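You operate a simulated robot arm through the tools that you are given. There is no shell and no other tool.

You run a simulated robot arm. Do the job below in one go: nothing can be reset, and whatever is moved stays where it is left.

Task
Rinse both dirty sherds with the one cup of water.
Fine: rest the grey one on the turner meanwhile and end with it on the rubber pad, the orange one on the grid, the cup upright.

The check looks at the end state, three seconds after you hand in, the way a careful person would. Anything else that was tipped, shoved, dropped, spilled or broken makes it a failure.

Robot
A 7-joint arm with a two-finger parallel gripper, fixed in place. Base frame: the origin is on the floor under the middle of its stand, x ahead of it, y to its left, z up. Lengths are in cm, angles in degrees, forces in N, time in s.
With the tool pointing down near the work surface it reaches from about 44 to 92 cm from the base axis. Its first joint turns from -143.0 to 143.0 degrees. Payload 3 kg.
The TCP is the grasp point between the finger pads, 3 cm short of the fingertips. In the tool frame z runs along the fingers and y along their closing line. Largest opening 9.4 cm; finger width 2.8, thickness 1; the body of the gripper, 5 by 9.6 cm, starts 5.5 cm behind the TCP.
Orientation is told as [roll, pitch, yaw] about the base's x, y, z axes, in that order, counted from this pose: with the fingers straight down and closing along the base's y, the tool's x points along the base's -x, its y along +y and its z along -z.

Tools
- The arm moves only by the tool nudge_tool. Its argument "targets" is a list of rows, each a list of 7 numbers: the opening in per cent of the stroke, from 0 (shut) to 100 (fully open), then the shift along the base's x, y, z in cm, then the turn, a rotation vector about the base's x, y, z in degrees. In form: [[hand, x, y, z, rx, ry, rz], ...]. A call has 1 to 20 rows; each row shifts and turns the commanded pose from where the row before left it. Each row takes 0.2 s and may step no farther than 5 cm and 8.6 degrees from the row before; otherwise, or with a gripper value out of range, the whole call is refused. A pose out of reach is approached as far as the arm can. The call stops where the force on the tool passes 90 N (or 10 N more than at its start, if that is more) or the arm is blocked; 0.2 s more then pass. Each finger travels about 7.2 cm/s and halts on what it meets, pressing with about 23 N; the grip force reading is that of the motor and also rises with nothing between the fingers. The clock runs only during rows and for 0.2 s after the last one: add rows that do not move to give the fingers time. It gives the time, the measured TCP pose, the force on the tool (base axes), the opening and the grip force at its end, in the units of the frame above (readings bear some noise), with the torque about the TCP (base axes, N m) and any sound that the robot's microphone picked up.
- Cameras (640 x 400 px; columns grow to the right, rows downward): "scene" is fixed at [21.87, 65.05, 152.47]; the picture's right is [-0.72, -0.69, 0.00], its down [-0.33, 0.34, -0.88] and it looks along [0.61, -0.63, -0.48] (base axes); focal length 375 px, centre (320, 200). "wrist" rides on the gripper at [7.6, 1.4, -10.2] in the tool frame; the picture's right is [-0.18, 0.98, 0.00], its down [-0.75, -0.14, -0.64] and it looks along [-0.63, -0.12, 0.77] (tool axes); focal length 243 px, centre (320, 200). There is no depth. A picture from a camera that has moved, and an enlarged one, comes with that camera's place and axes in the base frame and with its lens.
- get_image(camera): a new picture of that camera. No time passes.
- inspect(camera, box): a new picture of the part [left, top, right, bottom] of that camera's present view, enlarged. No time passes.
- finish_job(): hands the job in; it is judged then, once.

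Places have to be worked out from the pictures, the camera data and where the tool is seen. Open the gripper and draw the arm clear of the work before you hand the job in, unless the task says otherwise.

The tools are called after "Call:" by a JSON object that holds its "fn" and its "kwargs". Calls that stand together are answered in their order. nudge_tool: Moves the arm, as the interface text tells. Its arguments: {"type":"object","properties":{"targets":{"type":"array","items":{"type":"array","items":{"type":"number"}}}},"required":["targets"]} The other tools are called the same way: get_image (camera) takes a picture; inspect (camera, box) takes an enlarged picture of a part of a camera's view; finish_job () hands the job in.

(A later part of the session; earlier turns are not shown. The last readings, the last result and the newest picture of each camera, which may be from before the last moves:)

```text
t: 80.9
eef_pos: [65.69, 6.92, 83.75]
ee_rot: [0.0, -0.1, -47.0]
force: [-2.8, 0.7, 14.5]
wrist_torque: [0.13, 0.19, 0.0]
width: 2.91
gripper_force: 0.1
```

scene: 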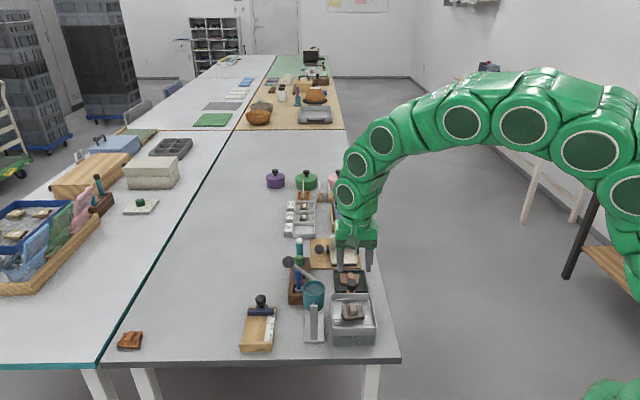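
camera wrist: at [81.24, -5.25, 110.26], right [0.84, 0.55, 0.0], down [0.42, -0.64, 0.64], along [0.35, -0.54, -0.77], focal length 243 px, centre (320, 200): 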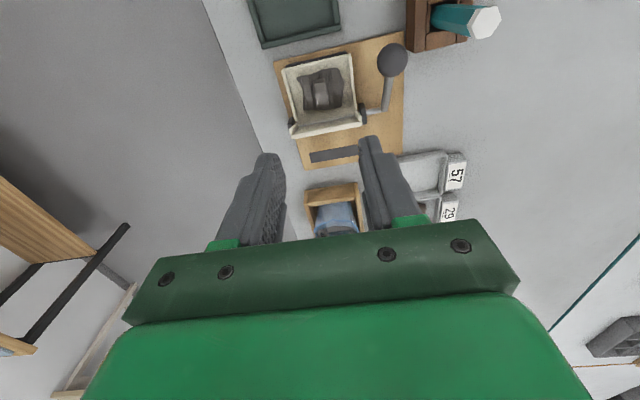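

Light contact at 14.5 N. I'll relieve it slightly and close on the block.

Call:
{"fn": "nudge_tool", "kwargs": {"targets": [[31, 0, 0, 0.05, 0, 0, 0], [10, 0, 0, 0, 0, 0, 0], [3, 0, 0, 0, 0, 0, 0], [3, 0, 0, 0, 0, 0, 0]]}}

Call:
{"fn": "inspect", "kwargs": {"camera": "wrist", "box": [260, 80, 380, 200]}}

```text
t: 81.9
eef_pos: [65.84, 6.87, 83.76]
ee_rot: [-0.1, -0.2, -47.1]
force: [-0.5, -0.1, 0.7]
wrist_torque: [0.01, 0.01, 0.0]
width: 1.59
gripper_force: 23.4
```

```text
3.33 times, centred on (320, 140) of wrist
camera zoom: at [61.52, 13.58, 94.14], right [0.84, 0.54, 0.0], down [0.41, -0.65, 0.64], along [0.34, -0.54, -0.77], focal length 809 px, centre (320, 400)
```

zoom: 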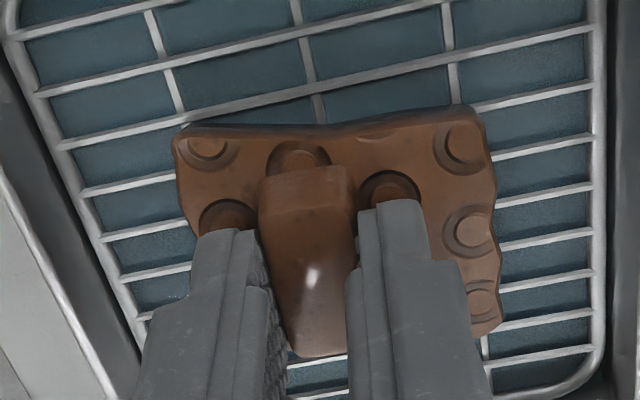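

Good grip at 1.59 cm. Lifting slowly out of the tray.

Call:
{"fn": "nudge_tool", "kwargs": {"targets": [[3, 0, 0, 0.15, 0, 0, 0], [3, 0, 0, 0.2, 0, 0, 0], [3, 0, 0, 0.3, 0, 0, 0], [3, 0, 0, 0.5, 0, 0, 0], [3, 0, 0, 0.8, 0, 0, 0], [3, 0, 0, 1, 0, 0, 0], [3, 0, 0, 1, 0, 0, 0], [3, 0, 0, 1.2, 0, 0, 0], [3, 0, 0, 1.5, 0, 0, 0], [3, 0, 0, 1.5, 0, 0, 0], [3, 0, 0, 1.5, 0, 0, 0]]}}

Call:
{"fn": "inspect", "kwargs": {"camera": "scene", "box": [290, 200, 400, 340]}}

```text
t: 84.3
eef_pos: [65.67, 6.78, 93.41]
ee_rot: [-0.1, 0.0, -47.1]
force: [-0.1, -0.2, -1.1]
wrist_torque: [-0.01, 0.0, -0.03]
width: 1.59
gripper_force: 22.7
```

```text
2.86 times, centred on (345, 270) of scene
camera zoom: at [21.87, 65.05, 152.47], right [-0.72, -0.69, 0.0], down [-0.33, 0.34, -0.88], along [0.61, -0.63, -0.48], focal length 1072 px, centre (249, 0)
```

zoom: 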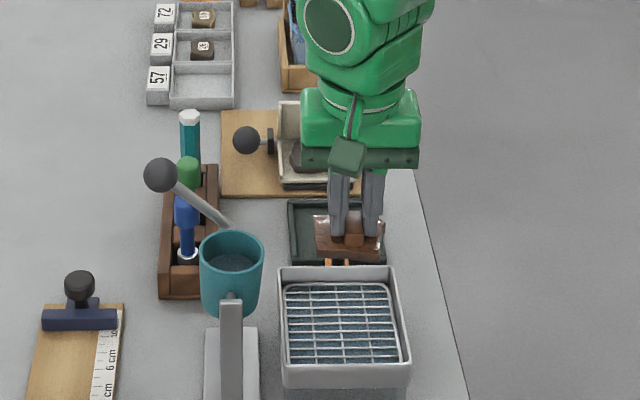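

The orange sherd is held. I'll carry it over to the pad and lower to a few centimetres above it.

Call:
{"fn": "nudge_tool", "kwargs": {"targets": [[3, 0.8, -0.9, 1, 0, 0, 0], [3, 1.9, -2.1, 0, 0, 0, 0], [3, 2.2, -2.4, 0, 0, 0, 0], [3, 2.2, -2.4, 0, 0, 0, 0], [3, 2.2, -2.4, 0, 0, 0, 0], [3, 1.9, -2.1, 0, 0, 0, 0], [3, 1.2, -1.3, 0, 0, 0, 0], [3, 0, 0, -2, 0, 0, 0], [3, 0, 0, -2.5, 0, 0, 0], [3, 0, 0, -2.5, 0, 0, 0], [3, 0, 0, -2.5, 0, 0, 0], [3, 0, 0, -2, 0, 0, 0]]}}

Call:
{"fn": "inspect", "kwargs": {"camera": "wrist", "box": [230, 30, 410, 210]}}

Call:
{"fn": "inspect", "kwargs": {"camera": "scene", "box": [315, 245, 387, 305]}}

```text
t: 86.9
eef_pos: [77.97, -6.69, 82.89]
ee_rot: [0.0, -0.1, -47.2]
force: [0.8, -0.4, -1.3]
wrist_torque: [0.01, 0.03, 0.01]
width: 1.61
gripper_force: 23.1
```

```text
2.22 times, centred on (320, 120) of wrist
camera zoom: at [73.89, -0.05, 93.23], right [0.84, 0.53, 0.0], down [0.41, -0.65, 0.64], along [0.34, -0.54, -0.77], focal length 539 px, centre (320, 378)
```

zoom: 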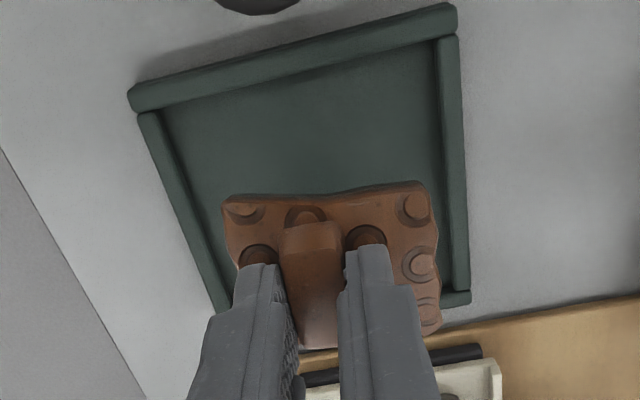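

```text
6.67 times, centred on (351, 275) of scene
camera zoom: at [21.87, 65.05, 152.47], right [-0.72, -0.69, 0.0], down [-0.33, 0.34, -0.88], along [0.61, -0.63, -0.48], focal length 2502 px, centre (113, -300)
```

zoom: 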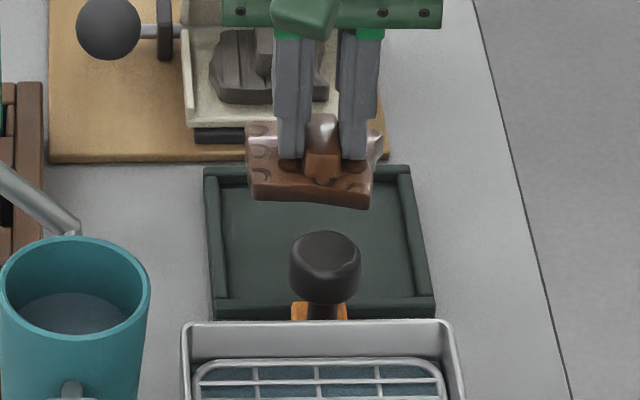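

Aligned above the pad where it lay before. Lowering the rest of the way in small steps.

Call:
{"fn": "nudge_tool", "kwargs": {"targets": [[3, 0, 0, -1, 0, 0, 0], [3, 0, 0, -1, 0, 0, 0], [3, 0, 0, -0.8, 0, 0, 0], [3, 0, 0, -0.5, 0, 0, 0], [3, 0, 0, 0, 0, 0, 0]]}}

Call:
{"fn": "nudge_tool", "kwargs": {"targets": [[3, 0, 0, -0.25, 0, 0, 0], [3, 0, 0, 0, 0, 0, 0]]}}

```text
t: 88.1
eef_pos: [77.99, -6.71, 79.62]
ee_rot: [-0.1, 0.0, -47.0]
force: [0.4, -0.1, -0.6]
wrist_torque: [0.0, 0.01, -0.04]
width: 1.61
gripper_force: 23.5
```

```text
t: 88.7
eef_pos: [78.05, -6.83, 79.27]
ee_rot: [-0.1, -0.1, -46.9]
force: [-0.3, 0.2, -1.1]
wrist_torque: [-0.03, -0.01, 0.02]
width: 1.57
gripper_force: 23.3
```

Still clear of the pad floor. A little lower.

Call:
{"fn": "nudge_tool", "kwargs": {"targets": [[3, 0, 0, -0.2, 0, 0, 0], [3, 0, 0, 0, 0, 0, 0]]}}

Call:
{"fn": "nudge_tool", "kwargs": {"targets": [[3, 0, 0, -0.15, 0, 0, 0], [3, 0, 0, 0, 0, 0, 0]]}}

```text
t: 89.3
eef_pos: [78.06, -6.74, 79.12]
ee_rot: [0.0, -0.1, -47.0]
force: [0.4, 0.3, -0.5]
wrist_torque: [0.0, 0.01, 0.02]
width: 1.63
gripper_force: 23.1
```

```text
t: 89.9
eef_pos: [78.03, -6.8, 79.03]
ee_rot: [-0.2, -0.1, -47.0]
force: [0.0, -1.0, -0.2]
wrist_torque: [-0.02, 0.02, -0.01]
width: 1.6
gripper_force: 23.2
```

Not touching yet at 79.0; I expect contact near 78.9. One more small step.

Call:
{"fn": "nudge_tool", "kwargs": {"targets": [[3, 0, 0, -0.15, 0, 0, 0], [3, 0, 0, 0, 0, 0, 0]]}}

```text
t: 90.5
eef_pos: [78.07, -6.73, 78.9]
ee_rot: [0.0, -0.2, -47.0]
force: [-3.8, 0.6, 13.1]
wrist_torque: [0.1, 0.18, 0.02]
width: 1.58
gripper_force: 22.7
```

Touchdown at 13 N. Releasing gently and lifting away.

Call:
{"fn": "nudge_tool", "kwargs": {"targets": [[20, 0, 0, 0.05, 0, 0, 0], [32, 0, 0, 0.1, 0, 0, 0], [34, 0, 0, 0.3, 0, 0, 0], [34, 0, 0, 1.5, 0, 0, 0], [34, 0, 0, 3, 0, 0, 0], [34, 0, 0, 4, 0, 0, 0], [34, 0, 0, 4, 0, 0, 0.9]]}}

Call:
{"fn": "inspect", "kwargs": {"camera": "scene", "box": [300, 225, 396, 345]}}

Call:
{"fn": "get_image", "kwargs": {"camera": "wrist"}}

```text
t: 92.1
eef_pos: [78.12, -6.69, 91.84]
ee_rot: [0.0, -0.2, -46.1]
force: [0.4, 0.7, -0.8]
wrist_torque: [0.0, -0.04, 0.0]
width: 3.22
gripper_force: 0.0
```

```text
3.33 times, centred on (348, 285) of scene
camera zoom: at [21.87, 65.05, 152.47], right [-0.72, -0.69, 0.0], down [-0.33, 0.34, -0.88], along [0.61, -0.63, -0.48], focal length 1251 px, centre (227, -83)
```

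zoom: 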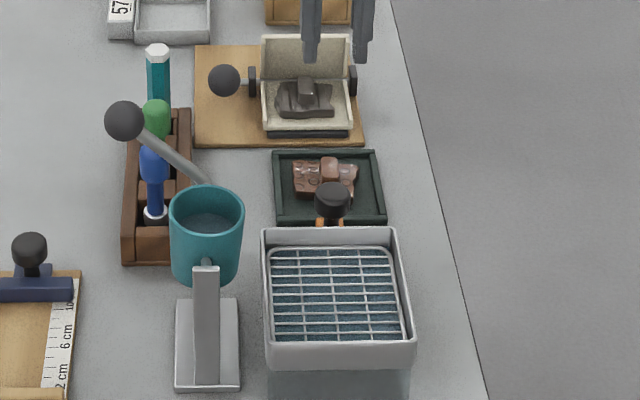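

```text
taken
camera wrist: at [73.88, -0.23, 102.17], right [0.84, 0.55, 0.0], down [0.42, -0.64, 0.64], along [0.35, -0.54, -0.77], focal length 243 px, centre (320, 200)
```

wrist: 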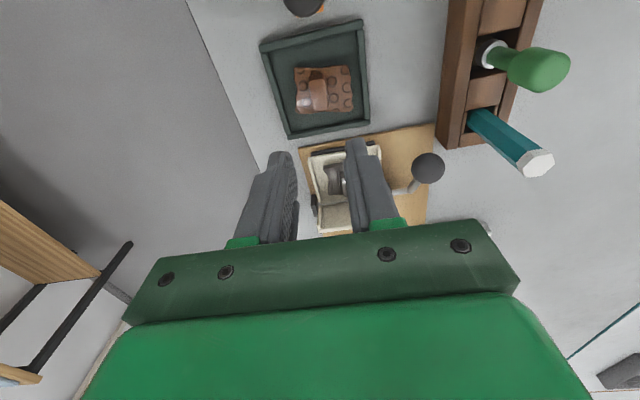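

The orange sherd is parked on the pad. Now to the grey sherd on the turner, at the spot where I released it.

Call:
{"fn": "nudge_tool", "kwargs": {"targets": [[34, 2.1, -1.63, 1, 0, 0, 0], [34, 2.1, -1.63, 0, 0, 0, 0], [34, 2.1, -1.63, 0, 0, 0, 0], [34, 2.1, -1.63, 0, 0, 0, 0], [34, 0, 0, -3, 0, 0, 0], [34, 0, 0, -3, 0, 0, 0], [34, 0, 0, -2.8, 0, 0, 0], [34, 0, 0, 0, 0, 0, 0]]}}

Call:
{"fn": "inspect", "kwargs": {"camera": "wrist", "box": [260, 70, 380, 190]}}

Call:
{"fn": "inspect", "kwargs": {"camera": "scene", "box": [310, 225, 374, 275]}}

```text
t: 93.9
eef_pos: [86.4, -13.15, 84.12]
ee_rot: [0.2, -0.1, -46.1]
force: [0.5, 0.1, 0.7]
wrist_torque: [0.0, 0.0, 0.0]
width: 3.21
gripper_force: 0.0
```

```text
3.33 times, centred on (320, 130) of wrist
camera zoom: at [82.17, -6.64, 94.51], right [0.84, 0.55, 0.0], down [0.42, -0.64, 0.64], along [0.35, -0.54, -0.77], focal length 809 px, centre (320, 433)
```

zoom: 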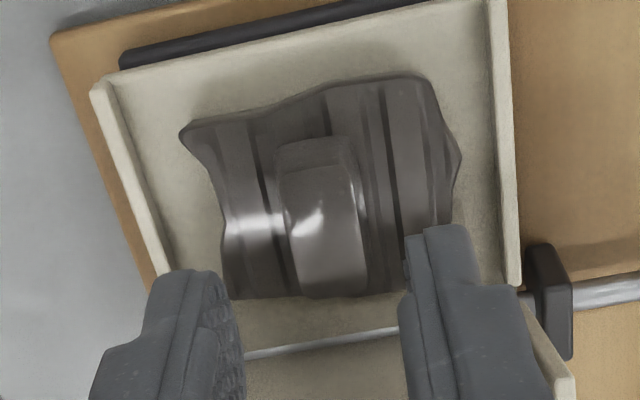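

```text
8.00 times, centred on (342, 250) of scene
camera zoom: at [21.87, 65.05, 152.47], right [-0.72, -0.69, 0.0], down [-0.33, 0.34, -0.88], along [0.61, -0.63, -0.48], focal length 3002 px, centre (144, -200)
```

zoom: 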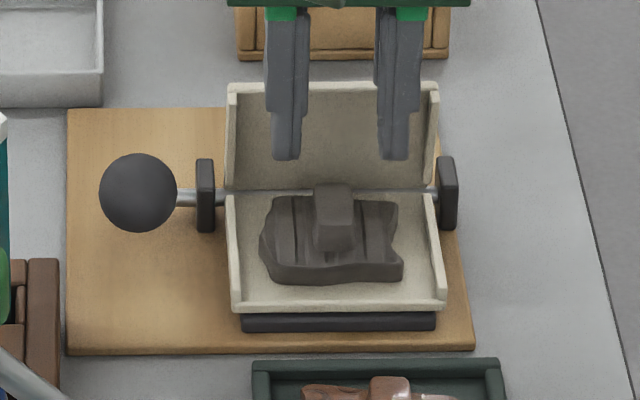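

The grey block is centred within about 0.1 cm and turned about 2° from the fingers. Correcting that and descending to just above contact.

Call:
{"fn": "nudge_tool", "kwargs": {"targets": [[31, 0.09, 0.09, -1.3, 0, 0, -2.3], [31, 0, 0, -1.3, 0, 0, 0], [31, 0, 0, -0.3, 0, 0, 0], [31, 0, 0, 0, 0, 0, 0]]}}

Call:
{"fn": "inspect", "kwargs": {"camera": "wrist", "box": [260, 80, 380, 200]}}

Call:
{"fn": "nudge_tool", "kwargs": {"targets": [[31, 0, 0, -0.2, 0, 0, 0], [31, 0, 0, 0, 0, 0, 0]]}}

```text
t: 94.9
eef_pos: [86.58, -13.2, 81.25]
ee_rot: [-0.1, 0.0, -48.4]
force: [0.1, -0.1, -0.2]
wrist_torque: [0.02, -0.02, 0.03]
width: 2.92
gripper_force: 0.1
```

```text
3.33 times, centred on (320, 140) of wrist
camera zoom: at [82.49, -6.39, 91.47], right [0.86, 0.51, 0.0], down [0.39, -0.66, 0.64], along [0.33, -0.55, -0.77], focal length 809 px, centre (320, 400)
```

zoom: 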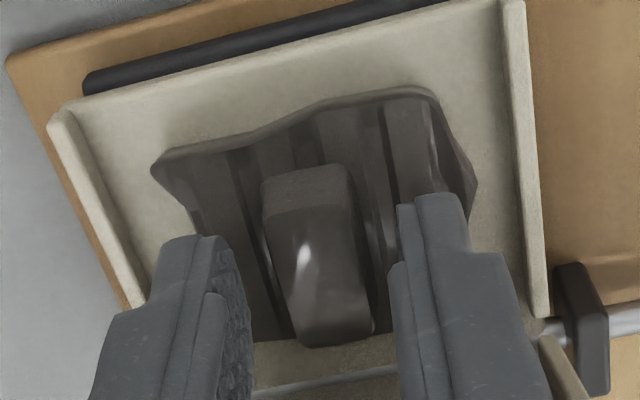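

```text
t: 95.5
eef_pos: [86.54, -13.17, 80.97]
ee_rot: [0.0, -0.1, -48.4]
force: [-1.3, 0.4, 0.2]
wrist_torque: [0.0, -0.03, 0.03]
width: 2.91
gripper_force: 0.1
```

Aligned and free at 80.97. Feeling down for contact.

Call:
{"fn": "nudge_tool", "kwargs": {"targets": [[31, 0, 0, -0.15, 0, 0, 0], [31, 0, 0, 0, 0, 0, 0]]}}

Call:
{"fn": "nudge_tool", "kwargs": {"targets": [[31, 0, 0, -0.1, 0, 0, 0], [31, 0, 0, 0, 0, 0, 0]]}}

```text
t: 96.1
eef_pos: [86.54, -13.11, 80.85]
ee_rot: [-0.1, -0.1, -48.4]
force: [-0.1, -0.2, 0.3]
wrist_torque: [0.0, -0.03, 0.0]
width: 2.91
gripper_force: 0.1
```

```text
t: 96.7
eef_pos: [86.57, -13.11, 80.76]
ee_rot: [-0.1, -0.1, -48.4]
force: [0.6, -0.8, -0.2]
wrist_torque: [-0.03, 0.01, 0.0]
width: 2.9
gripper_force: 0.1
```

Still free at 80.76. Two more small steps.

Call:
{"fn": "nudge_tool", "kwargs": {"targets": [[31, 0, 0, -0.1, 0, 0, 0], [31, 0, 0, 0, 0, 0, 0]]}}

Call:
{"fn": "nudge_tool", "kwargs": {"targets": [[31, 0, 0, -0.07, 0, 0, 0], [31, 0, 0, 0, 0, 0, 0]]}}

```text
t: 97.3
eef_pos: [86.5, -13.06, 80.6]
ee_rot: [-0.1, 0.0, -48.3]
force: [1.2, -0.3, 0.6]
wrist_torque: [0.02, 0.01, -0.01]
width: 2.88
gripper_force: 0.0
```

```text
t: 97.9
eef_pos: [86.53, -13.16, 80.56]
ee_rot: [-0.1, 0.0, -48.5]
force: [-0.2, -1.0, 0.5]
wrist_torque: [-0.01, -0.03, 0.03]
width: 2.88
gripper_force: 0.1
```

No contact yet; the sherd settled slightly when I released it. Continuing gently.

Call:
{"fn": "nudge_tool", "kwargs": {"targets": [[31, 0, 0, -0.08, 0, 0, 0], [31, 0, 0, 0, 0, 0, 0]]}}

Call:
{"fn": "nudge_tool", "kwargs": {"targets": [[31, 0, 0, -0.07, 0, 0, 0], [31, 0, 0, 0, 0, 0, 0]]}}

```text
t: 98.5
eef_pos: [86.58, -13.13, 80.57]
ee_rot: [0.0, -0.1, -48.3]
force: [-1.2, 1.3, 2.4]
wrist_torque: [0.05, 0.0, 0.0]
width: 2.91
gripper_force: 0.1
```

```text
t: 99.1
eef_pos: [86.6, -13.16, 80.51]
ee_rot: [0.0, -0.2, -48.4]
force: [-1.8, 1.7, 13.5]
wrist_torque: [0.25, -0.06, 0.02]
width: 2.88
gripper_force: 0.1
```

Contact at 13.5 N. Closing on the block now.

Call:
{"fn": "nudge_tool", "kwargs": {"targets": [[31, 0, 0, 0.04, 0, 0, 0], [10, 0, 0, 0, 0, 0, 0], [3, 0, 0, 0, 0, 0, 0], [3, 0, 0, 0, 0, 0, 0]]}}

Call:
{"fn": "inspect", "kwargs": {"camera": "wrist", "box": [260, 80, 380, 200]}}

```text
t: 100.1
eef_pos: [86.57, -13.22, 80.34]
ee_rot: [0.0, 0.0, -48.5]
force: [-1.9, -2.5, 11.4]
wrist_torque: [0.07, -0.02, 0.02]
width: 1.62
gripper_force: 22.6
```

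```text
3.33 times, centred on (320, 140) of wrist
camera zoom: at [82.6, -6.37, 90.75], right [0.86, 0.51, 0.0], down [0.39, -0.66, 0.64], along [0.33, -0.55, -0.77], focal length 809 px, centre (320, 400)
```

zoom: 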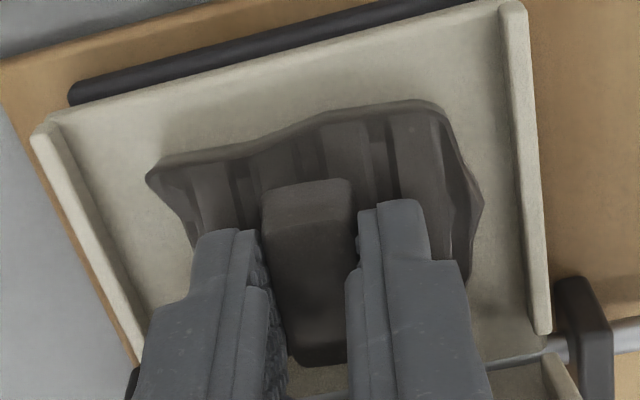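

Gripped at 1.62 cm. Lifting slowly straight up, clear of the upright leaf.

Call:
{"fn": "nudge_tool", "kwargs": {"targets": [[3, 0, 0, 0.15, 0, 0, 0], [3, 0, 0, 0.2, 0, 0, 0], [3, 0, 0, 0.3, 0, 0, 0], [3, 0, 0, 0.5, 0, 0, 0], [3, 0, 0, 0.8, 0, 0, 0], [3, 0, 0, 1, 0, 0, 0], [3, 0, 0, 1, 0, 0, 0], [3, 0, 0, 1.2, 0, 0, 0], [3, 0, 0, 1.5, 0, 0, 0], [3, 0, 0, 1.5, 0, 0, 0], [3, 0, 0, 1.5, 0, 0, 0], [3, 0, 0, 1.5, 0, 0, 0], [3, 0, 0, 1.5, 0, 0, 0], [3, 0, 0, 1.3, 0, 0, 0]]}}

Call:
{"fn": "get_image", "kwargs": {"camera": "wrist"}}

Call:
{"fn": "inspect", "kwargs": {"camera": "scene", "box": [290, 190, 400, 310]}}

```text
t: 103.1
eef_pos: [86.63, -13.22, 94.17]
ee_rot: [0.0, -0.1, -48.4]
force: [0.2, -0.2, -1.3]
wrist_torque: [-0.02, 0.01, 0.02]
width: 1.6
gripper_force: 22.3
```

```text
taken
camera wrist: at [82.61, -6.38, 104.55], right [0.86, 0.51, 0.0], down [0.39, -0.66, 0.64], along [0.33, -0.55, -0.77], focal length 243 px, centre (320, 200)
```

wrist: 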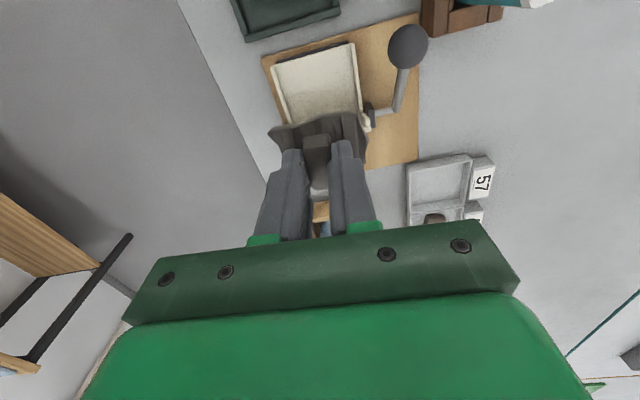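

```text
3.33 times, centred on (345, 250) of scene
camera zoom: at [21.87, 65.05, 152.47], right [-0.72, -0.69, 0.0], down [-0.33, 0.34, -0.88], along [0.61, -0.63, -0.48], focal length 1251 px, centre (237, 33)
```

zoom: 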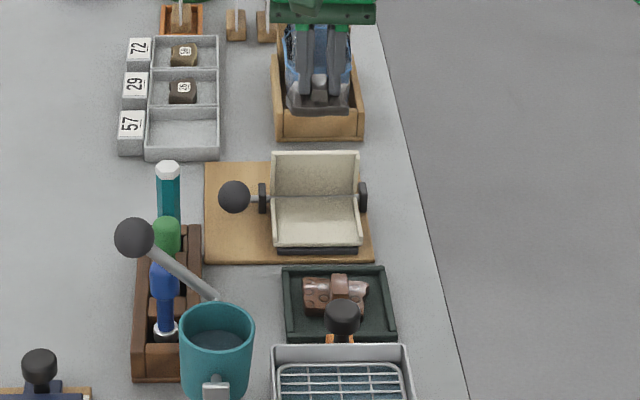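

Holding firmly. Carrying the grey sherd back over the grid to its original spot, then lowering part way.

Call:
{"fn": "nudge_tool", "kwargs": {"targets": [[3, -0.8, 0.8, 1, 0, 0, 0.6], [3, -2, 2, 0.8, 0, 0, 0.6], [3, -2.6, 2.6, 0, 0, 0, 0.6], [3, -2.6, 2.6, 0, 0, 0, 0.6], [3, -2.6, 2.6, 0, 0, 0, 0], [3, -2.6, 2.6, 0, 0, 0, 0], [3, -2.6, 2.6, 0, 0, 0, 0], [3, -2.4, 2.4, 0, 0, 0, 0], [3, -1.6, 1.5, 0, 0, 0, 0], [3, -0.78, 0.72, -0.5, 0, 0, 0], [3, 0, 0, -2, 0, 0, 0], [3, 0, 0, -2.5, 0, 0, 0], [3, 0, 0, -2.3, 0, 0, 0]]}}

Call:
{"fn": "get_image", "kwargs": {"camera": "wrist"}}

Call:
{"fn": "inspect", "kwargs": {"camera": "scene", "box": [310, 250, 390, 350]}}

```text
t: 105.9
eef_pos: [66.07, 7.34, 88.91]
ee_rot: [-0.1, 0.1, -46.1]
force: [0.2, -0.4, -0.1]
wrist_torque: [0.0, 0.0, 0.02]
width: 1.6
gripper_force: 22.9
```

```text
taken
camera wrist: at [61.83, 14.0, 99.23], right [0.84, 0.55, 0.0], down [0.42, -0.64, 0.64], along [0.35, -0.54, -0.77], focal length 243 px, centre (320, 200)
```

wrist: 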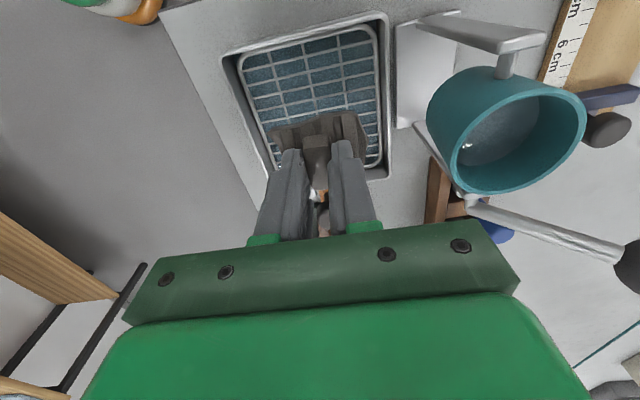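

```text
4.00 times, centred on (350, 300) of scene
camera zoom: at [21.87, 65.05, 152.47], right [-0.72, -0.69, 0.0], down [-0.33, 0.34, -0.88], along [0.61, -0.63, -0.48], focal length 1501 px, centre (200, -200)
```

zoom: 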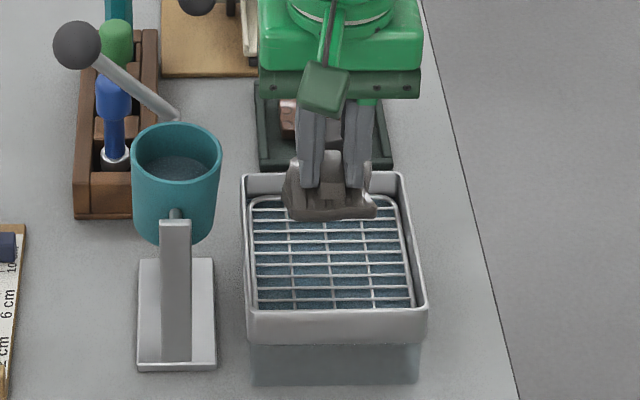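

Centred above the tray. Lowering in steps until it touches the grid, expected near TCP z ≈ 83.7.

Call:
{"fn": "nudge_tool", "kwargs": {"targets": [[3, 0, 0, -1.2, 0, 0, 0], [3, 0, 0, -1.2, 0, 0, 0], [3, 0, 0, -1, 0, 0, 0], [3, 0, 0, -0.7, 0, 0, 0], [3, 0, 0, -0.4, 0, 0, 0], [3, 0, 0, 0, 0, 0, 0]]}}

Call:
{"fn": "inspect", "kwargs": {"camera": "scene", "box": [325, 280, 375, 330]}}

```text
t: 107.3
eef_pos: [66.04, 7.31, 84.42]
ee_rot: [0.1, -0.1, -45.9]
force: [0.3, -0.5, 0.1]
wrist_torque: [0.0, 0.03, 0.0]
width: 1.61
gripper_force: 23.1
```

```text
8.00 times, centred on (350, 305) of scene
camera zoom: at [21.87, 65.05, 152.47], right [-0.72, -0.69, 0.0], down [-0.33, 0.34, -0.88], along [0.61, -0.63, -0.48], focal length 3002 px, centre (80, -640)
```

zoom: 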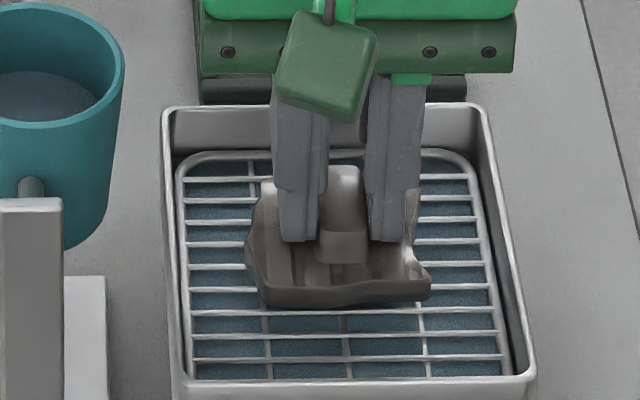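

Just above the wires and free. Small steps down to contact.

Call:
{"fn": "nudge_tool", "kwargs": {"targets": [[3, 0, 0, -0.3, 0, 0, 0], [3, 0, 0, 0, 0, 0, 0]]}}

Call:
{"fn": "nudge_tool", "kwargs": {"targets": [[3, 0, 0, -0.2, 0, 0, 0], [3, 0, 0, 0, 0, 0, 0]]}}

```text
t: 107.9
eef_pos: [66.02, 7.24, 84.04]
ee_rot: [0.0, -0.1, -46.1]
force: [-0.5, -0.2, -0.2]
wrist_torque: [0.02, -0.02, -0.01]
width: 1.59
gripper_force: 22.9
```

```text
t: 108.5
eef_pos: [65.83, 7.26, 83.89]
ee_rot: [0.0, 0.0, -45.9]
force: [0.1, -0.2, 0.2]
wrist_torque: [0.0, -0.02, -0.04]
width: 1.59
gripper_force: 23.2
```

Free at 83.9. A couple more small steps.

Call:
{"fn": "nudge_tool", "kwargs": {"targets": [[3, 0, 0, -0.15, 0, 0, 0], [3, 0, 0, 0, 0, 0, 0]]}}

Call:
{"fn": "nudge_tool", "kwargs": {"targets": [[3, 0, 0, -0.12, 0, 0, 0], [3, 0, 0, 0, 0, 0, 0]]}}

```text
t: 109.1
eef_pos: [66.07, 7.33, 83.88]
ee_rot: [0.0, -0.1, -46.0]
force: [-0.6, -1.7, 10.4]
wrist_torque: [0.05, -0.23, 0.0]
width: 1.59
gripper_force: 22.7
```

```text
t: 109.7
eef_pos: [66.01, 7.23, 83.75]
ee_rot: [0.0, -0.1, -46.0]
force: [-4.9, -6.6, 40.4]
wrist_torque: [0.04, 0.04, 0.01]
width: 1.64
gripper_force: 23.1
```

It's resting fully on the grid (40 N, evenly). Relieving the pressure and releasing.

Call:
{"fn": "nudge_tool", "kwargs": {"targets": [[3, 0, 0, 0.1, 0, 0, 0], [20, 0, 0, 0.05, 0, 0, 0], [32, 0, 0, 0.1, 0, 0, 0], [34, 0, 0, 0.2, 0, 0, 0], [34, 0, 0, 1.2, 0, 0, 0], [34, 0, 0, 3.5, 0, 0, 0], [40, 0, 0, 4.5, 0, 0, 0], [50, 0, 0, 4.2, 0, 0, 0], [60, 0, 0, 3.2, 0, 0, 0]]}}

Call:
{"fn": "inspect", "kwargs": {"camera": "scene", "box": [300, 250, 390, 350]}}

```text
t: 111.7
eef_pos: [65.78, 7.35, 100.53]
ee_rot: [0.0, 0.0, -46.1]
force: [-0.3, 0.1, 0.8]
wrist_torque: [-0.02, 0.02, 0.0]
width: 5.65
gripper_force: 0.0
```

```text
4.00 times, centred on (345, 300) of scene
camera zoom: at [21.87, 65.05, 152.47], right [-0.72, -0.69, 0.0], down [-0.33, 0.34, -0.88], along [0.61, -0.63, -0.48], focal length 1501 px, centre (220, -200)
```

zoom: 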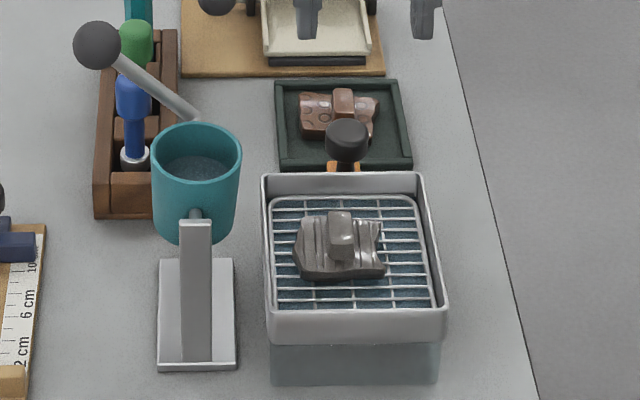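

The grey sherd is back on the grid under the stream's landing spot. Now over to the lever ball for the final pour.

Call:
{"fn": "nudge_tool", "kwargs": {"targets": [[60, 4.02, 1.81, 0.1, 0, 0, 0], [60, 4.02, 1.81, 0.1, 0, 0, 0], [60, 4.02, 1.81, 0.1, 0, 0, 0], [60, 4.01, 1.81, 0.1, 0, 0, 0]]}}

Call:
{"fn": "get_image", "kwargs": {"camera": "wrist"}}

```text
t: 112.7
eef_pos: [82.07, 14.62, 101.07]
ee_rot: [-0.3, 0.0, -46.0]
force: [-0.5, -0.8, -0.8]
wrist_torque: [0.0, -0.05, 0.0]
width: 5.67
gripper_force: 0.0
```

```text
taken
camera wrist: at [77.81, 21.26, 111.4], right [0.84, 0.55, 0.0], down [0.42, -0.64, 0.64], along [0.35, -0.54, -0.77], focal length 243 px, centre (320, 200)
```

wrist: 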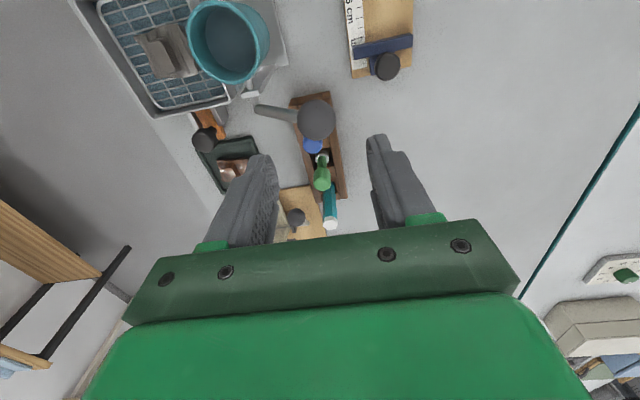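

The ball is about 0.25 cm toward the cup from my tool axis. Correcting, lowering, and forming the cage.

Call:
{"fn": "nudge_tool", "kwargs": {"targets": [[60, -0.18, -0.17, -3.4, 0, 0, 0], [60, 0, 0, -3.4, 0, 0, 0], [42, 0, 0, 0, 0, 0, 0], [42, 0, 0, 0, 0, 0, 0]]}}

Call:
{"fn": "get_image", "kwargs": {"camera": "wrist"}}

Call:
{"fn": "inspect", "kwargs": {"camera": "scene", "box": [270, 230, 350, 310]}}

```text
t: 113.7
eef_pos: [81.98, 14.48, 94.23]
ee_rot: [-0.1, -0.1, -46.0]
force: [0.8, -0.4, -0.4]
wrist_torque: [0.01, 0.01, 0.0]
width: 3.94
gripper_force: 0.0
```

```text
taken
camera wrist: at [77.66, 21.08, 104.58], right [0.84, 0.55, 0.0], down [0.42, -0.64, 0.64], along [0.35, -0.54, -0.77], focal length 243 px, centre (320, 200)
```

wrist: 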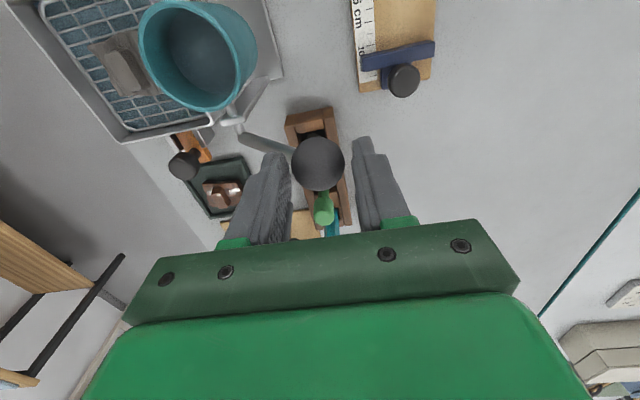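

```text
5.00 times, centred on (310, 270) of scene
camera zoom: at [21.87, 65.05, 152.47], right [-0.72, -0.69, 0.0], down [-0.33, 0.34, -0.88], along [0.61, -0.63, -0.48], focal length 1876 px, centre (370, -150)
```

zoom: 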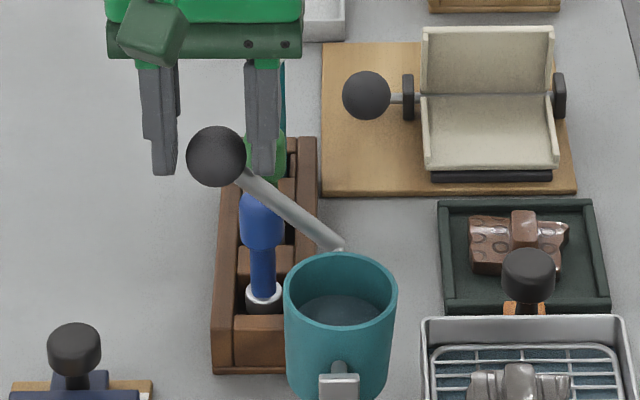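

The cage is set. I'll run the arc to about 67° of tilt, where the last of the previous flow had stopped, and look.

Call:
{"fn": "nudge_tool", "kwargs": {"targets": [[40, -0.375, -0.36, 0.56, 0, 0, 0], [40, -0.404, -0.388, 0.52, 0, 0, 0], [40, -0.433, -0.415, 0.46, 0, 0, 0], [40, -0.462, -0.443, 0.41, 0, 0, 0], [40, -0.491, -0.471, 0.36, 0, 0, 0], [40, -0.505, -0.484, 0.29, 0, 0, 0], [40, -0.527, -0.505, 0.23, 0, 0, 0], [40, -0.534, -0.512, 0.16, 0, 0, 0], [40, -0.5415, -0.519, 0.11, 0, 0, 0], [40, -0.552, -0.529, 0.03, 0, 0, 0], [40, -0.552, -0.529, -0.03, 0, 0, 0], [40, -0.54, -0.52, -0.1, 0, 0, 0], [40, -0.534, -0.512, -0.16, 0, 0, 0], [40, -0.527, -0.505, -0.23, 0, 0, 0]]}}

Call:
{"fn": "inspect", "kwargs": {"camera": "scene", "box": [305, 270, 385, 350]}}

Call:
{"fn": "inspect", "kwargs": {"camera": "wrist", "box": [150, 0, 390, 200]}}

```text
t: 116.7
eef_pos: [74.87, 7.62, 96.83]
ee_rot: [-0.1, -0.1, -46.0]
force: [-0.4, 0.0, -0.1]
wrist_torque: [-0.01, 0.02, -0.01]
width: 3.77
gripper_force: 0.3
```

```text
5.00 times, centred on (345, 310) of scene
camera zoom: at [21.87, 65.05, 152.47], right [-0.72, -0.69, 0.0], down [-0.33, 0.34, -0.88], along [0.61, -0.63, -0.48], focal length 1876 px, centre (195, -350)
```

zoom: 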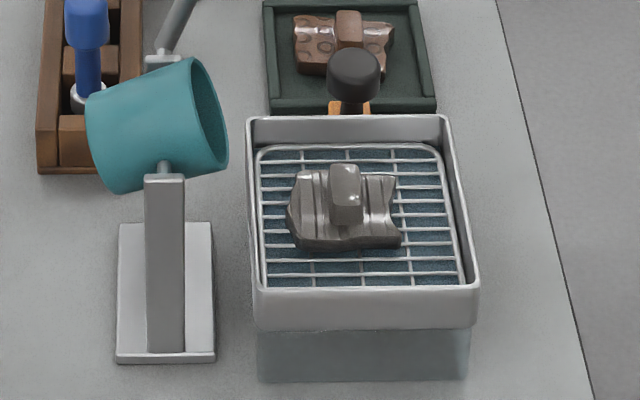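

```text
2.00 times, centred on (270, 100) of wrist
camera zoom: at [70.63, 14.27, 107.19], right [0.84, 0.55, 0.0], down [0.42, -0.64, 0.64], along [0.35, -0.54, -0.77], focal length 485 px, centre (420, 400)
```

zoom: 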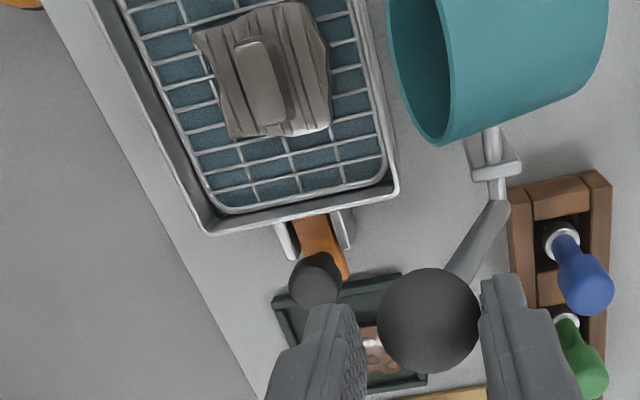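

No flow yet, as expected. The grey sherd lies under the landing point. Tipping another 5°.

Call:
{"fn": "nudge_tool", "kwargs": {"targets": [[40, -0.513, -0.491, -0.29, 0, 0, 0]]}}

Call:
{"fn": "inspect", "kwargs": {"camera": "scene", "box": [305, 270, 385, 350]}}

```text
t: 117.1
eef_pos: [74.44, 7.15, 96.59]
ee_rot: [-0.1, -0.1, -46.2]
force: [0.2, 0.7, 0.6]
wrist_torque: [-0.02, 0.06, -0.01]
width: 3.77
gripper_force: 0.5
```

```text
5.00 times, centred on (345, 310) of scene
camera zoom: at [21.87, 65.05, 152.47], right [-0.72, -0.69, 0.0], down [-0.33, 0.34, -0.88], along [0.61, -0.63, -0.48], focal length 1876 px, centre (195, -350)
```

zoom: 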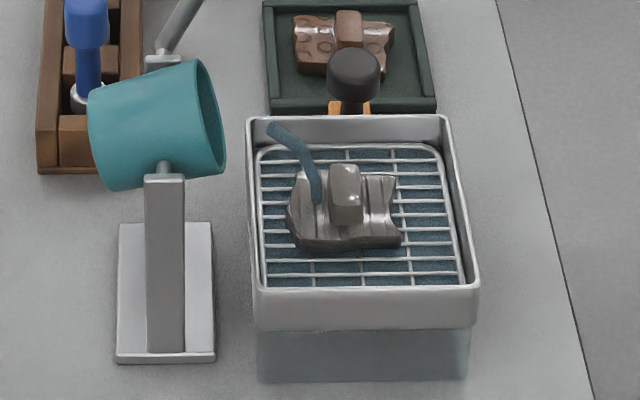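

The stream is running onto the grey sherd again. I'll hold and let it drain, then check the sherd closely.

Call:
{"fn": "nudge_tool", "kwargs": {"targets": [[40, 0, 0, 0, 0, 0, 0], [40, 0, 0, 0, 0, 0, 0], [40, 0, 0, 0, 0, 0, 0], [40, 0, 0, 0, 0, 0, 0], [40, 0, 0, 0, 0, 0, 0], [40, 0, 0, 0, 0, 0, 0], [40, 0, 0, 0, 0, 0, 0]]}}

Call:
{"fn": "inspect", "kwargs": {"camera": "scene", "box": [330, 290, 370, 330]}}

Call:
{"fn": "inspect", "kwargs": {"camera": "wrist", "box": [230, 0, 350, 80]}}

```text
t: 118.7
eef_pos: [74.48, 7.15, 96.54]
ee_rot: [0.0, -0.1, -46.2]
force: [0.4, -0.4, -0.1]
wrist_torque: [-0.01, -0.06, -0.03]
width: 3.75
gripper_force: 0.1
```

```text
10.00 times, centred on (350, 310) of scene
camera zoom: at [21.87, 65.05, 152.47], right [-0.72, -0.69, 0.0], down [-0.33, 0.34, -0.88], along [0.61, -0.63, -0.48], focal length 3752 px, centre (20, -900)
```

zoom: 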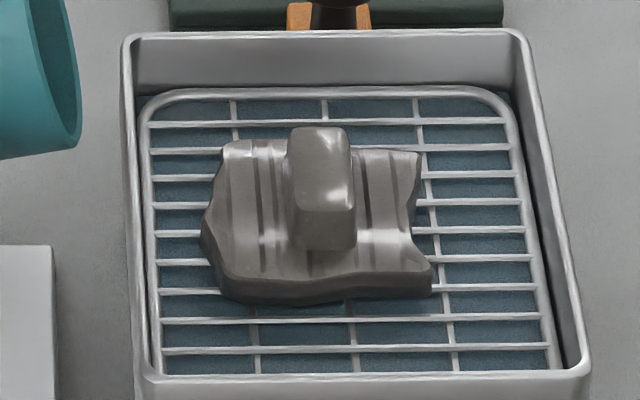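

```text
5.00 times, centred on (290, 40) of wrist
camera zoom: at [70.14, 13.73, 106.9], right [0.84, 0.55, 0.0], down [0.42, -0.64, 0.64], along [0.35, -0.54, -0.77], focal length 1213 px, centre (470, 1000)
```

zoom: 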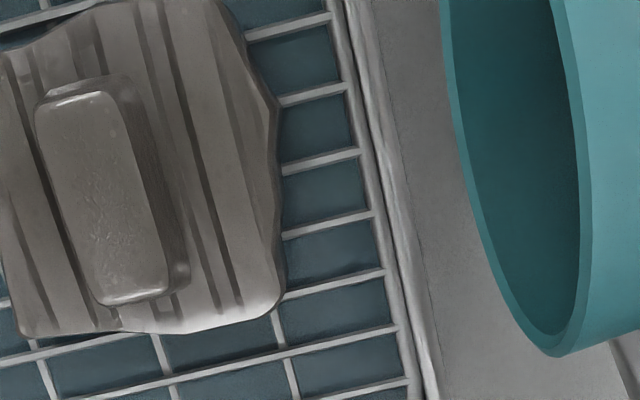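

Flow stopped; the grey sherd is still slightly brownish. Tipping 5° more for the rest of the water.

Call:
{"fn": "nudge_tool", "kwargs": {"targets": [[40, -0.484, -0.464, -0.35, 0, 0, 0], [40, 0, 0, 0, 0, 0, 0]]}}

Call:
{"fn": "inspect", "kwargs": {"camera": "scene", "box": [305, 270, 385, 350]}}

Call:
{"fn": "inspect", "kwargs": {"camera": "wrist", "box": [230, 0, 350, 80]}}

```text
t: 119.3
eef_pos: [73.84, 6.69, 96.25]
ee_rot: [-0.1, 0.0, -45.9]
force: [0.4, -0.8, 0.2]
wrist_torque: [-0.01, -0.03, 0.01]
width: 3.77
gripper_force: 0.1
```

```text
5.00 times, centred on (345, 310) of scene
camera zoom: at [21.87, 65.05, 152.47], right [-0.72, -0.69, 0.0], down [-0.33, 0.34, -0.88], along [0.61, -0.63, -0.48], focal length 1876 px, centre (195, -350)
```

zoom: 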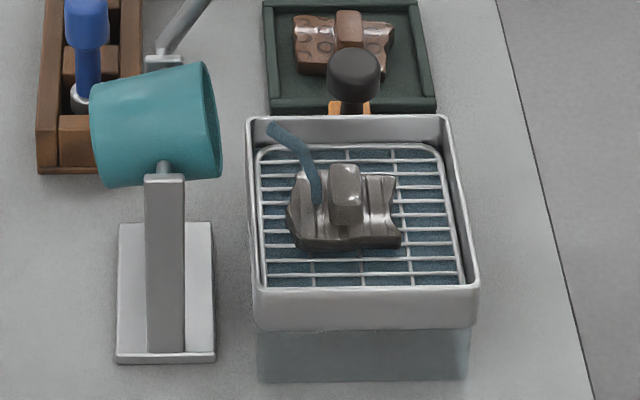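

```text
5.00 times, centred on (290, 40) of wrist
camera zoom: at [69.64, 13.31, 106.53], right [0.84, 0.55, 0.0], down [0.42, -0.64, 0.64], along [0.35, -0.54, -0.77], focal length 1213 px, centre (470, 1000)
```

zoom: 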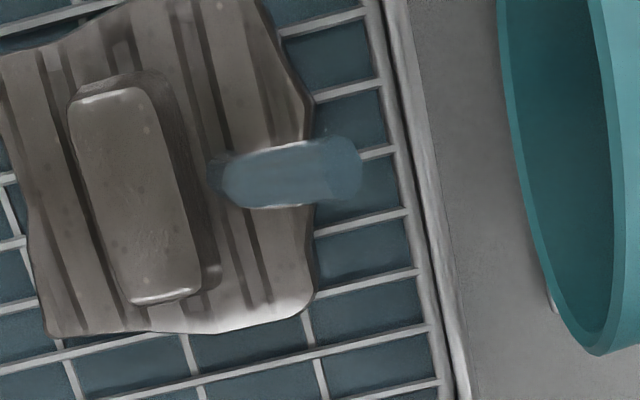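

Still flowing onto the sherd. Letting it drain fully at this tilt.

Call:
{"fn": "nudge_tool", "kwargs": {"targets": [[40, 0, 0, 0, 0, 0, 0], [40, 0, 0, 0, 0, 0, 0], [40, 0, 0, 0, 0, 0, 0], [40, 0, 0, 0, 0, 0, 0], [40, 0, 0, 0, 0, 0, 0], [40, 0, 0, 0, 0, 0, 0], [40, 0, 0, 0, 0, 0, 0]]}}

Call:
{"fn": "inspect", "kwargs": {"camera": "scene", "box": [330, 290, 370, 330]}}

Call:
{"fn": "inspect", "kwargs": {"camera": "wrist", "box": [230, 0, 350, 80]}}

```text
t: 120.9
eef_pos: [73.92, 6.72, 96.27]
ee_rot: [-0.1, -0.1, -46.0]
force: [-0.6, -0.1, -0.8]
wrist_torque: [-0.03, 0.0, 0.02]
width: 3.72
gripper_force: 0.0
```

```text
10.00 times, centred on (350, 310) of scene
camera zoom: at [21.87, 65.05, 152.47], right [-0.72, -0.69, 0.0], down [-0.33, 0.34, -0.88], along [0.61, -0.63, -0.48], focal length 3752 px, centre (20, -900)
```

zoom: 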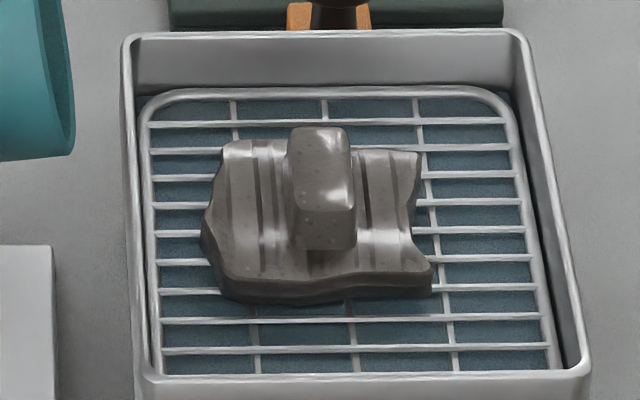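

```text
5.00 times, centred on (290, 40) of wrist
camera zoom: at [69.65, 13.32, 106.54], right [0.84, 0.55, 0.0], down [0.42, -0.64, 0.64], along [0.35, -0.54, -0.77], focal length 1213 px, centre (470, 1000)
```

zoom: 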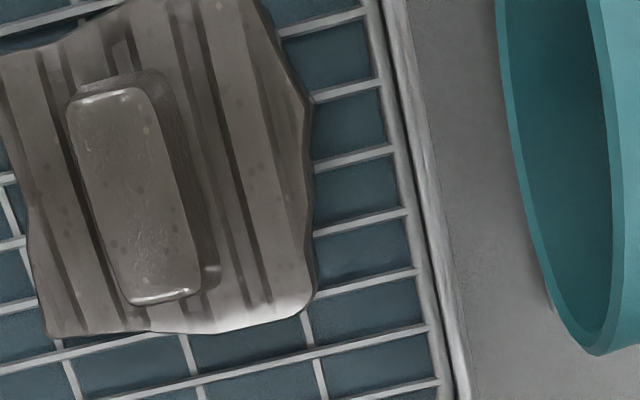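

Dark specks are now showing through on the grey sherd too, so the film is coming off. I'll use the remaining water by tipping a little further.

Call:
{"fn": "nudge_tool", "kwargs": {"targets": [[40, -0.462, -0.443, -0.41, 0, 0, 0], [40, 0, 0, 0, 0, 0, 0]]}}

Call:
{"fn": "inspect", "kwargs": {"camera": "scene", "box": [305, 270, 385, 350]}}

Call:
{"fn": "inspect", "kwargs": {"camera": "wrist", "box": [150, 0, 390, 200]}}

```text
t: 121.5
eef_pos: [73.63, 6.27, 95.74]
ee_rot: [0.0, 0.1, -46.0]
force: [-0.8, -1.2, 0.7]
wrist_torque: [0.01, 0.02, 0.0]
width: 3.77
gripper_force: 0.1
```

```text
5.00 times, centred on (345, 310) of scene
camera zoom: at [21.87, 65.05, 152.47], right [-0.72, -0.69, 0.0], down [-0.33, 0.34, -0.88], along [0.61, -0.63, -0.48], focal length 1876 px, centre (195, -350)
```

zoom: 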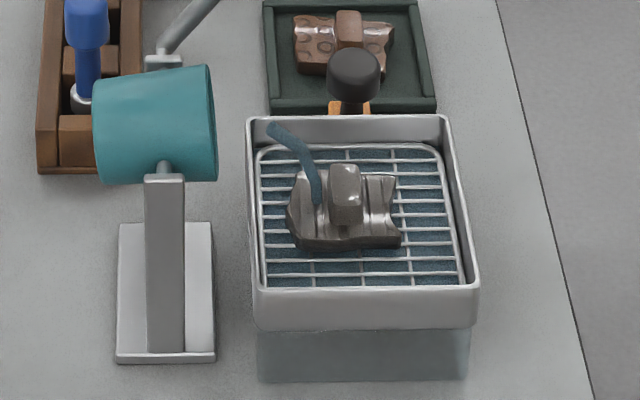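

```text
2.00 times, centred on (270, 100) of wrist
camera zoom: at [69.2, 12.86, 106.1], right [0.84, 0.55, 0.0], down [0.42, -0.64, 0.64], along [0.35, -0.54, -0.77], focal length 485 px, centre (420, 400)
```

zoom: 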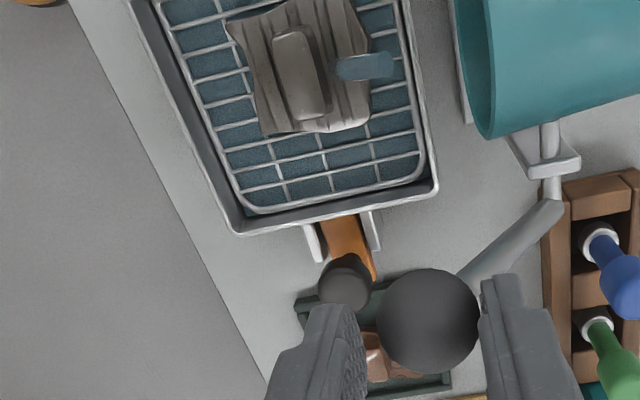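

More is flowing, still landing on the sherd within the tray. Holding to let it drain.

Call:
{"fn": "nudge_tool", "kwargs": {"targets": [[40, 0, 0, 0, 0, 0, 0], [40, 0, 0, 0, 0, 0, 0], [40, 0, 0, 0, 0, 0, 0], [40, 0, 0, 0, 0, 0, 0], [40, 0, 0, 0, 0, 0, 0], [40, 0, 0, 0, 0, 0, 0], [40, 0, 0, 0, 0, 0, 0]]}}

Call:
{"fn": "inspect", "kwargs": {"camera": "scene", "box": [330, 290, 370, 330]}}

Call:
{"fn": "inspect", "kwargs": {"camera": "wrist", "box": [250, 0, 370, 80]}}

```text
t: 123.1
eef_pos: [73.45, 6.31, 95.89]
ee_rot: [0.0, 0.0, -46.1]
force: [-0.8, 0.4, 0.7]
wrist_torque: [0.0, -0.01, 0.01]
width: 3.75
gripper_force: 0.0
```

```text
10.00 times, centred on (350, 310) of scene
camera zoom: at [21.87, 65.05, 152.47], right [-0.72, -0.69, 0.0], down [-0.33, 0.34, -0.88], along [0.61, -0.63, -0.48], focal length 3752 px, centre (20, -900)
```

zoom: 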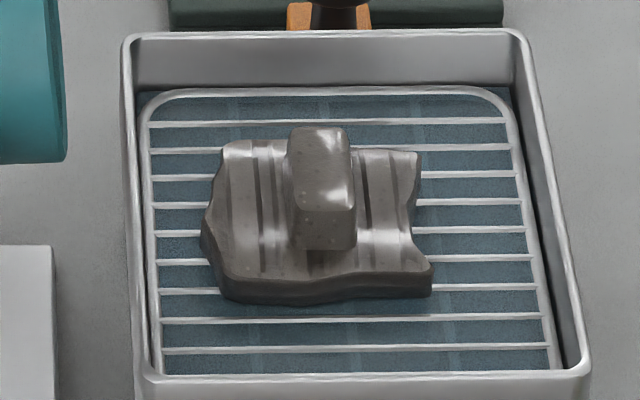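

```text
5.00 times, centred on (310, 40) of wrist
camera zoom: at [69.21, 12.87, 106.12], right [0.84, 0.55, 0.0], down [0.42, -0.64, 0.64], along [0.35, -0.54, -0.77], focal length 1213 px, centre (370, 1000)
```

zoom: 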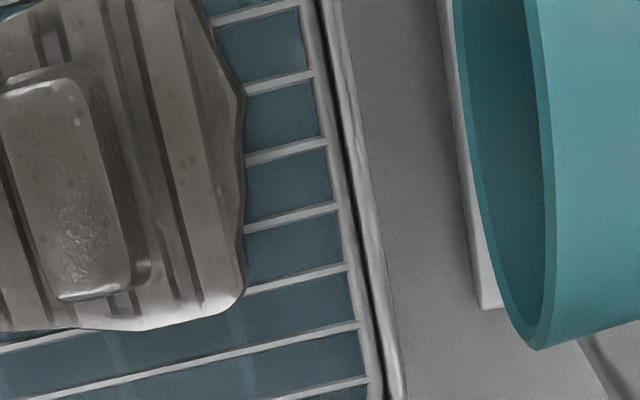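

The speckle stays visible on the grey sherd, so it is clean now. The tray water is nearly up to the wires, so I'll stop pouring here and return the cup upright along the arc.

Call:
{"fn": "nudge_tool", "kwargs": {"targets": [[40, 0.462, 0.443, 0.41, 0, 0, 0], [40, 0.484, 0.464, 0.35, 0, 0, 0], [40, 0.513, 0.491, 0.29, 0, 0, 0], [40, 0.527, 0.505, 0.23, 0, 0, 0], [40, 0.534, 0.512, 0.16, 0, 0, 0], [40, 0.54, 0.52, 0.1, 0, 0, 0], [40, 0.552, 0.529, 0.03, 0, 0, 0], [40, 0.552, 0.529, -0.03, 0, 0, 0], [40, 0.5415, 0.519, -0.11, 0, 0, 0], [40, 0.534, 0.512, -0.16, 0, 0, 0], [40, 0.527, 0.505, -0.23, 0, 0, 0], [40, 0.505, 0.484, -0.29, 0, 0, 0], [40, 0.491, 0.471, -0.36, 0, 0, 0], [40, 0.462, 0.443, -0.41, 0, 0, 0], [40, 0.433, 0.415, -0.46, 0, 0, 0], [40, 0.404, 0.388, -0.52, 0, 0, 0]]}}

Call:
{"fn": "inspect", "kwargs": {"camera": "scene", "box": [280, 250, 344, 290]}}

Call:
{"fn": "inspect", "kwargs": {"camera": "scene", "box": [284, 270, 380, 330]}}

Call:
{"fn": "inspect", "kwargs": {"camera": "wrist", "box": [20, 0, 280, 140]}}

```text
t: 126.5
eef_pos: [81.41, 14.06, 94.68]
ee_rot: [-0.1, 0.0, -45.9]
force: [0.0, -0.1, 0.4]
wrist_torque: [-0.01, 0.02, 0.0]
width: 3.76
gripper_force: 0.1
```

```text
10.00 times, centred on (312, 270) of scene
camera zoom: at [21.87, 65.05, 152.47], right [-0.72, -0.69, 0.0], down [-0.33, 0.34, -0.88], along [0.61, -0.63, -0.48], focal length 3752 px, centre (400, -500)
```

zoom: 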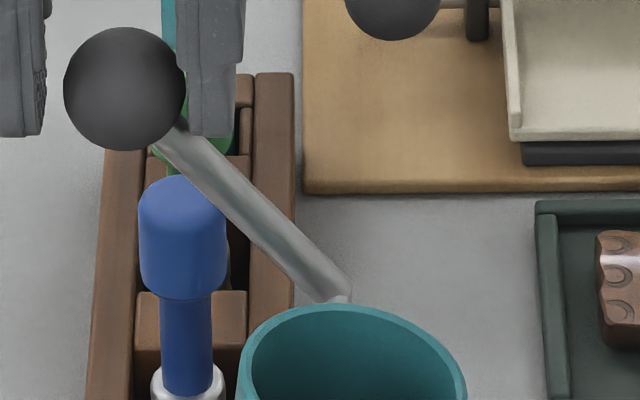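

```text
6.67 times, centred on (332, 300) of scene
camera zoom: at [21.87, 65.05, 152.47], right [-0.72, -0.69, 0.0], down [-0.33, 0.34, -0.88], along [0.61, -0.63, -0.48], focal length 2502 px, centre (240, -467)
```

zoom: 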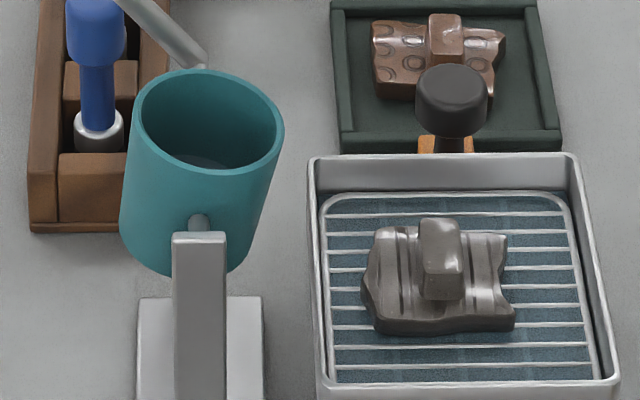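

```text
2.46 times, centred on (150, 70) of wrist
camera zoom: at [77.16, 20.56, 105.04], right [0.84, 0.55, 0.0], down [0.42, -0.64, 0.64], along [0.35, -0.54, -0.77], focal length 597 px, centre (738, 520)
```

zoom: 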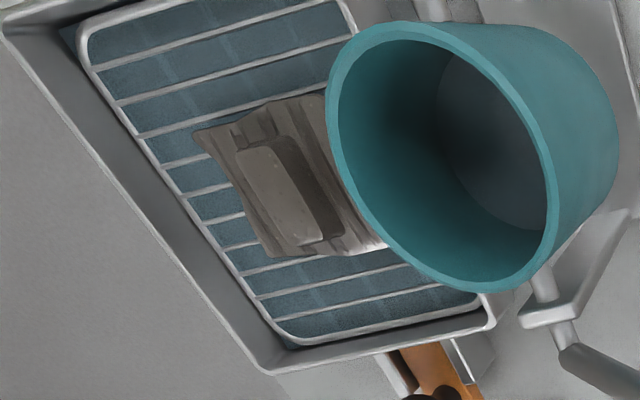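

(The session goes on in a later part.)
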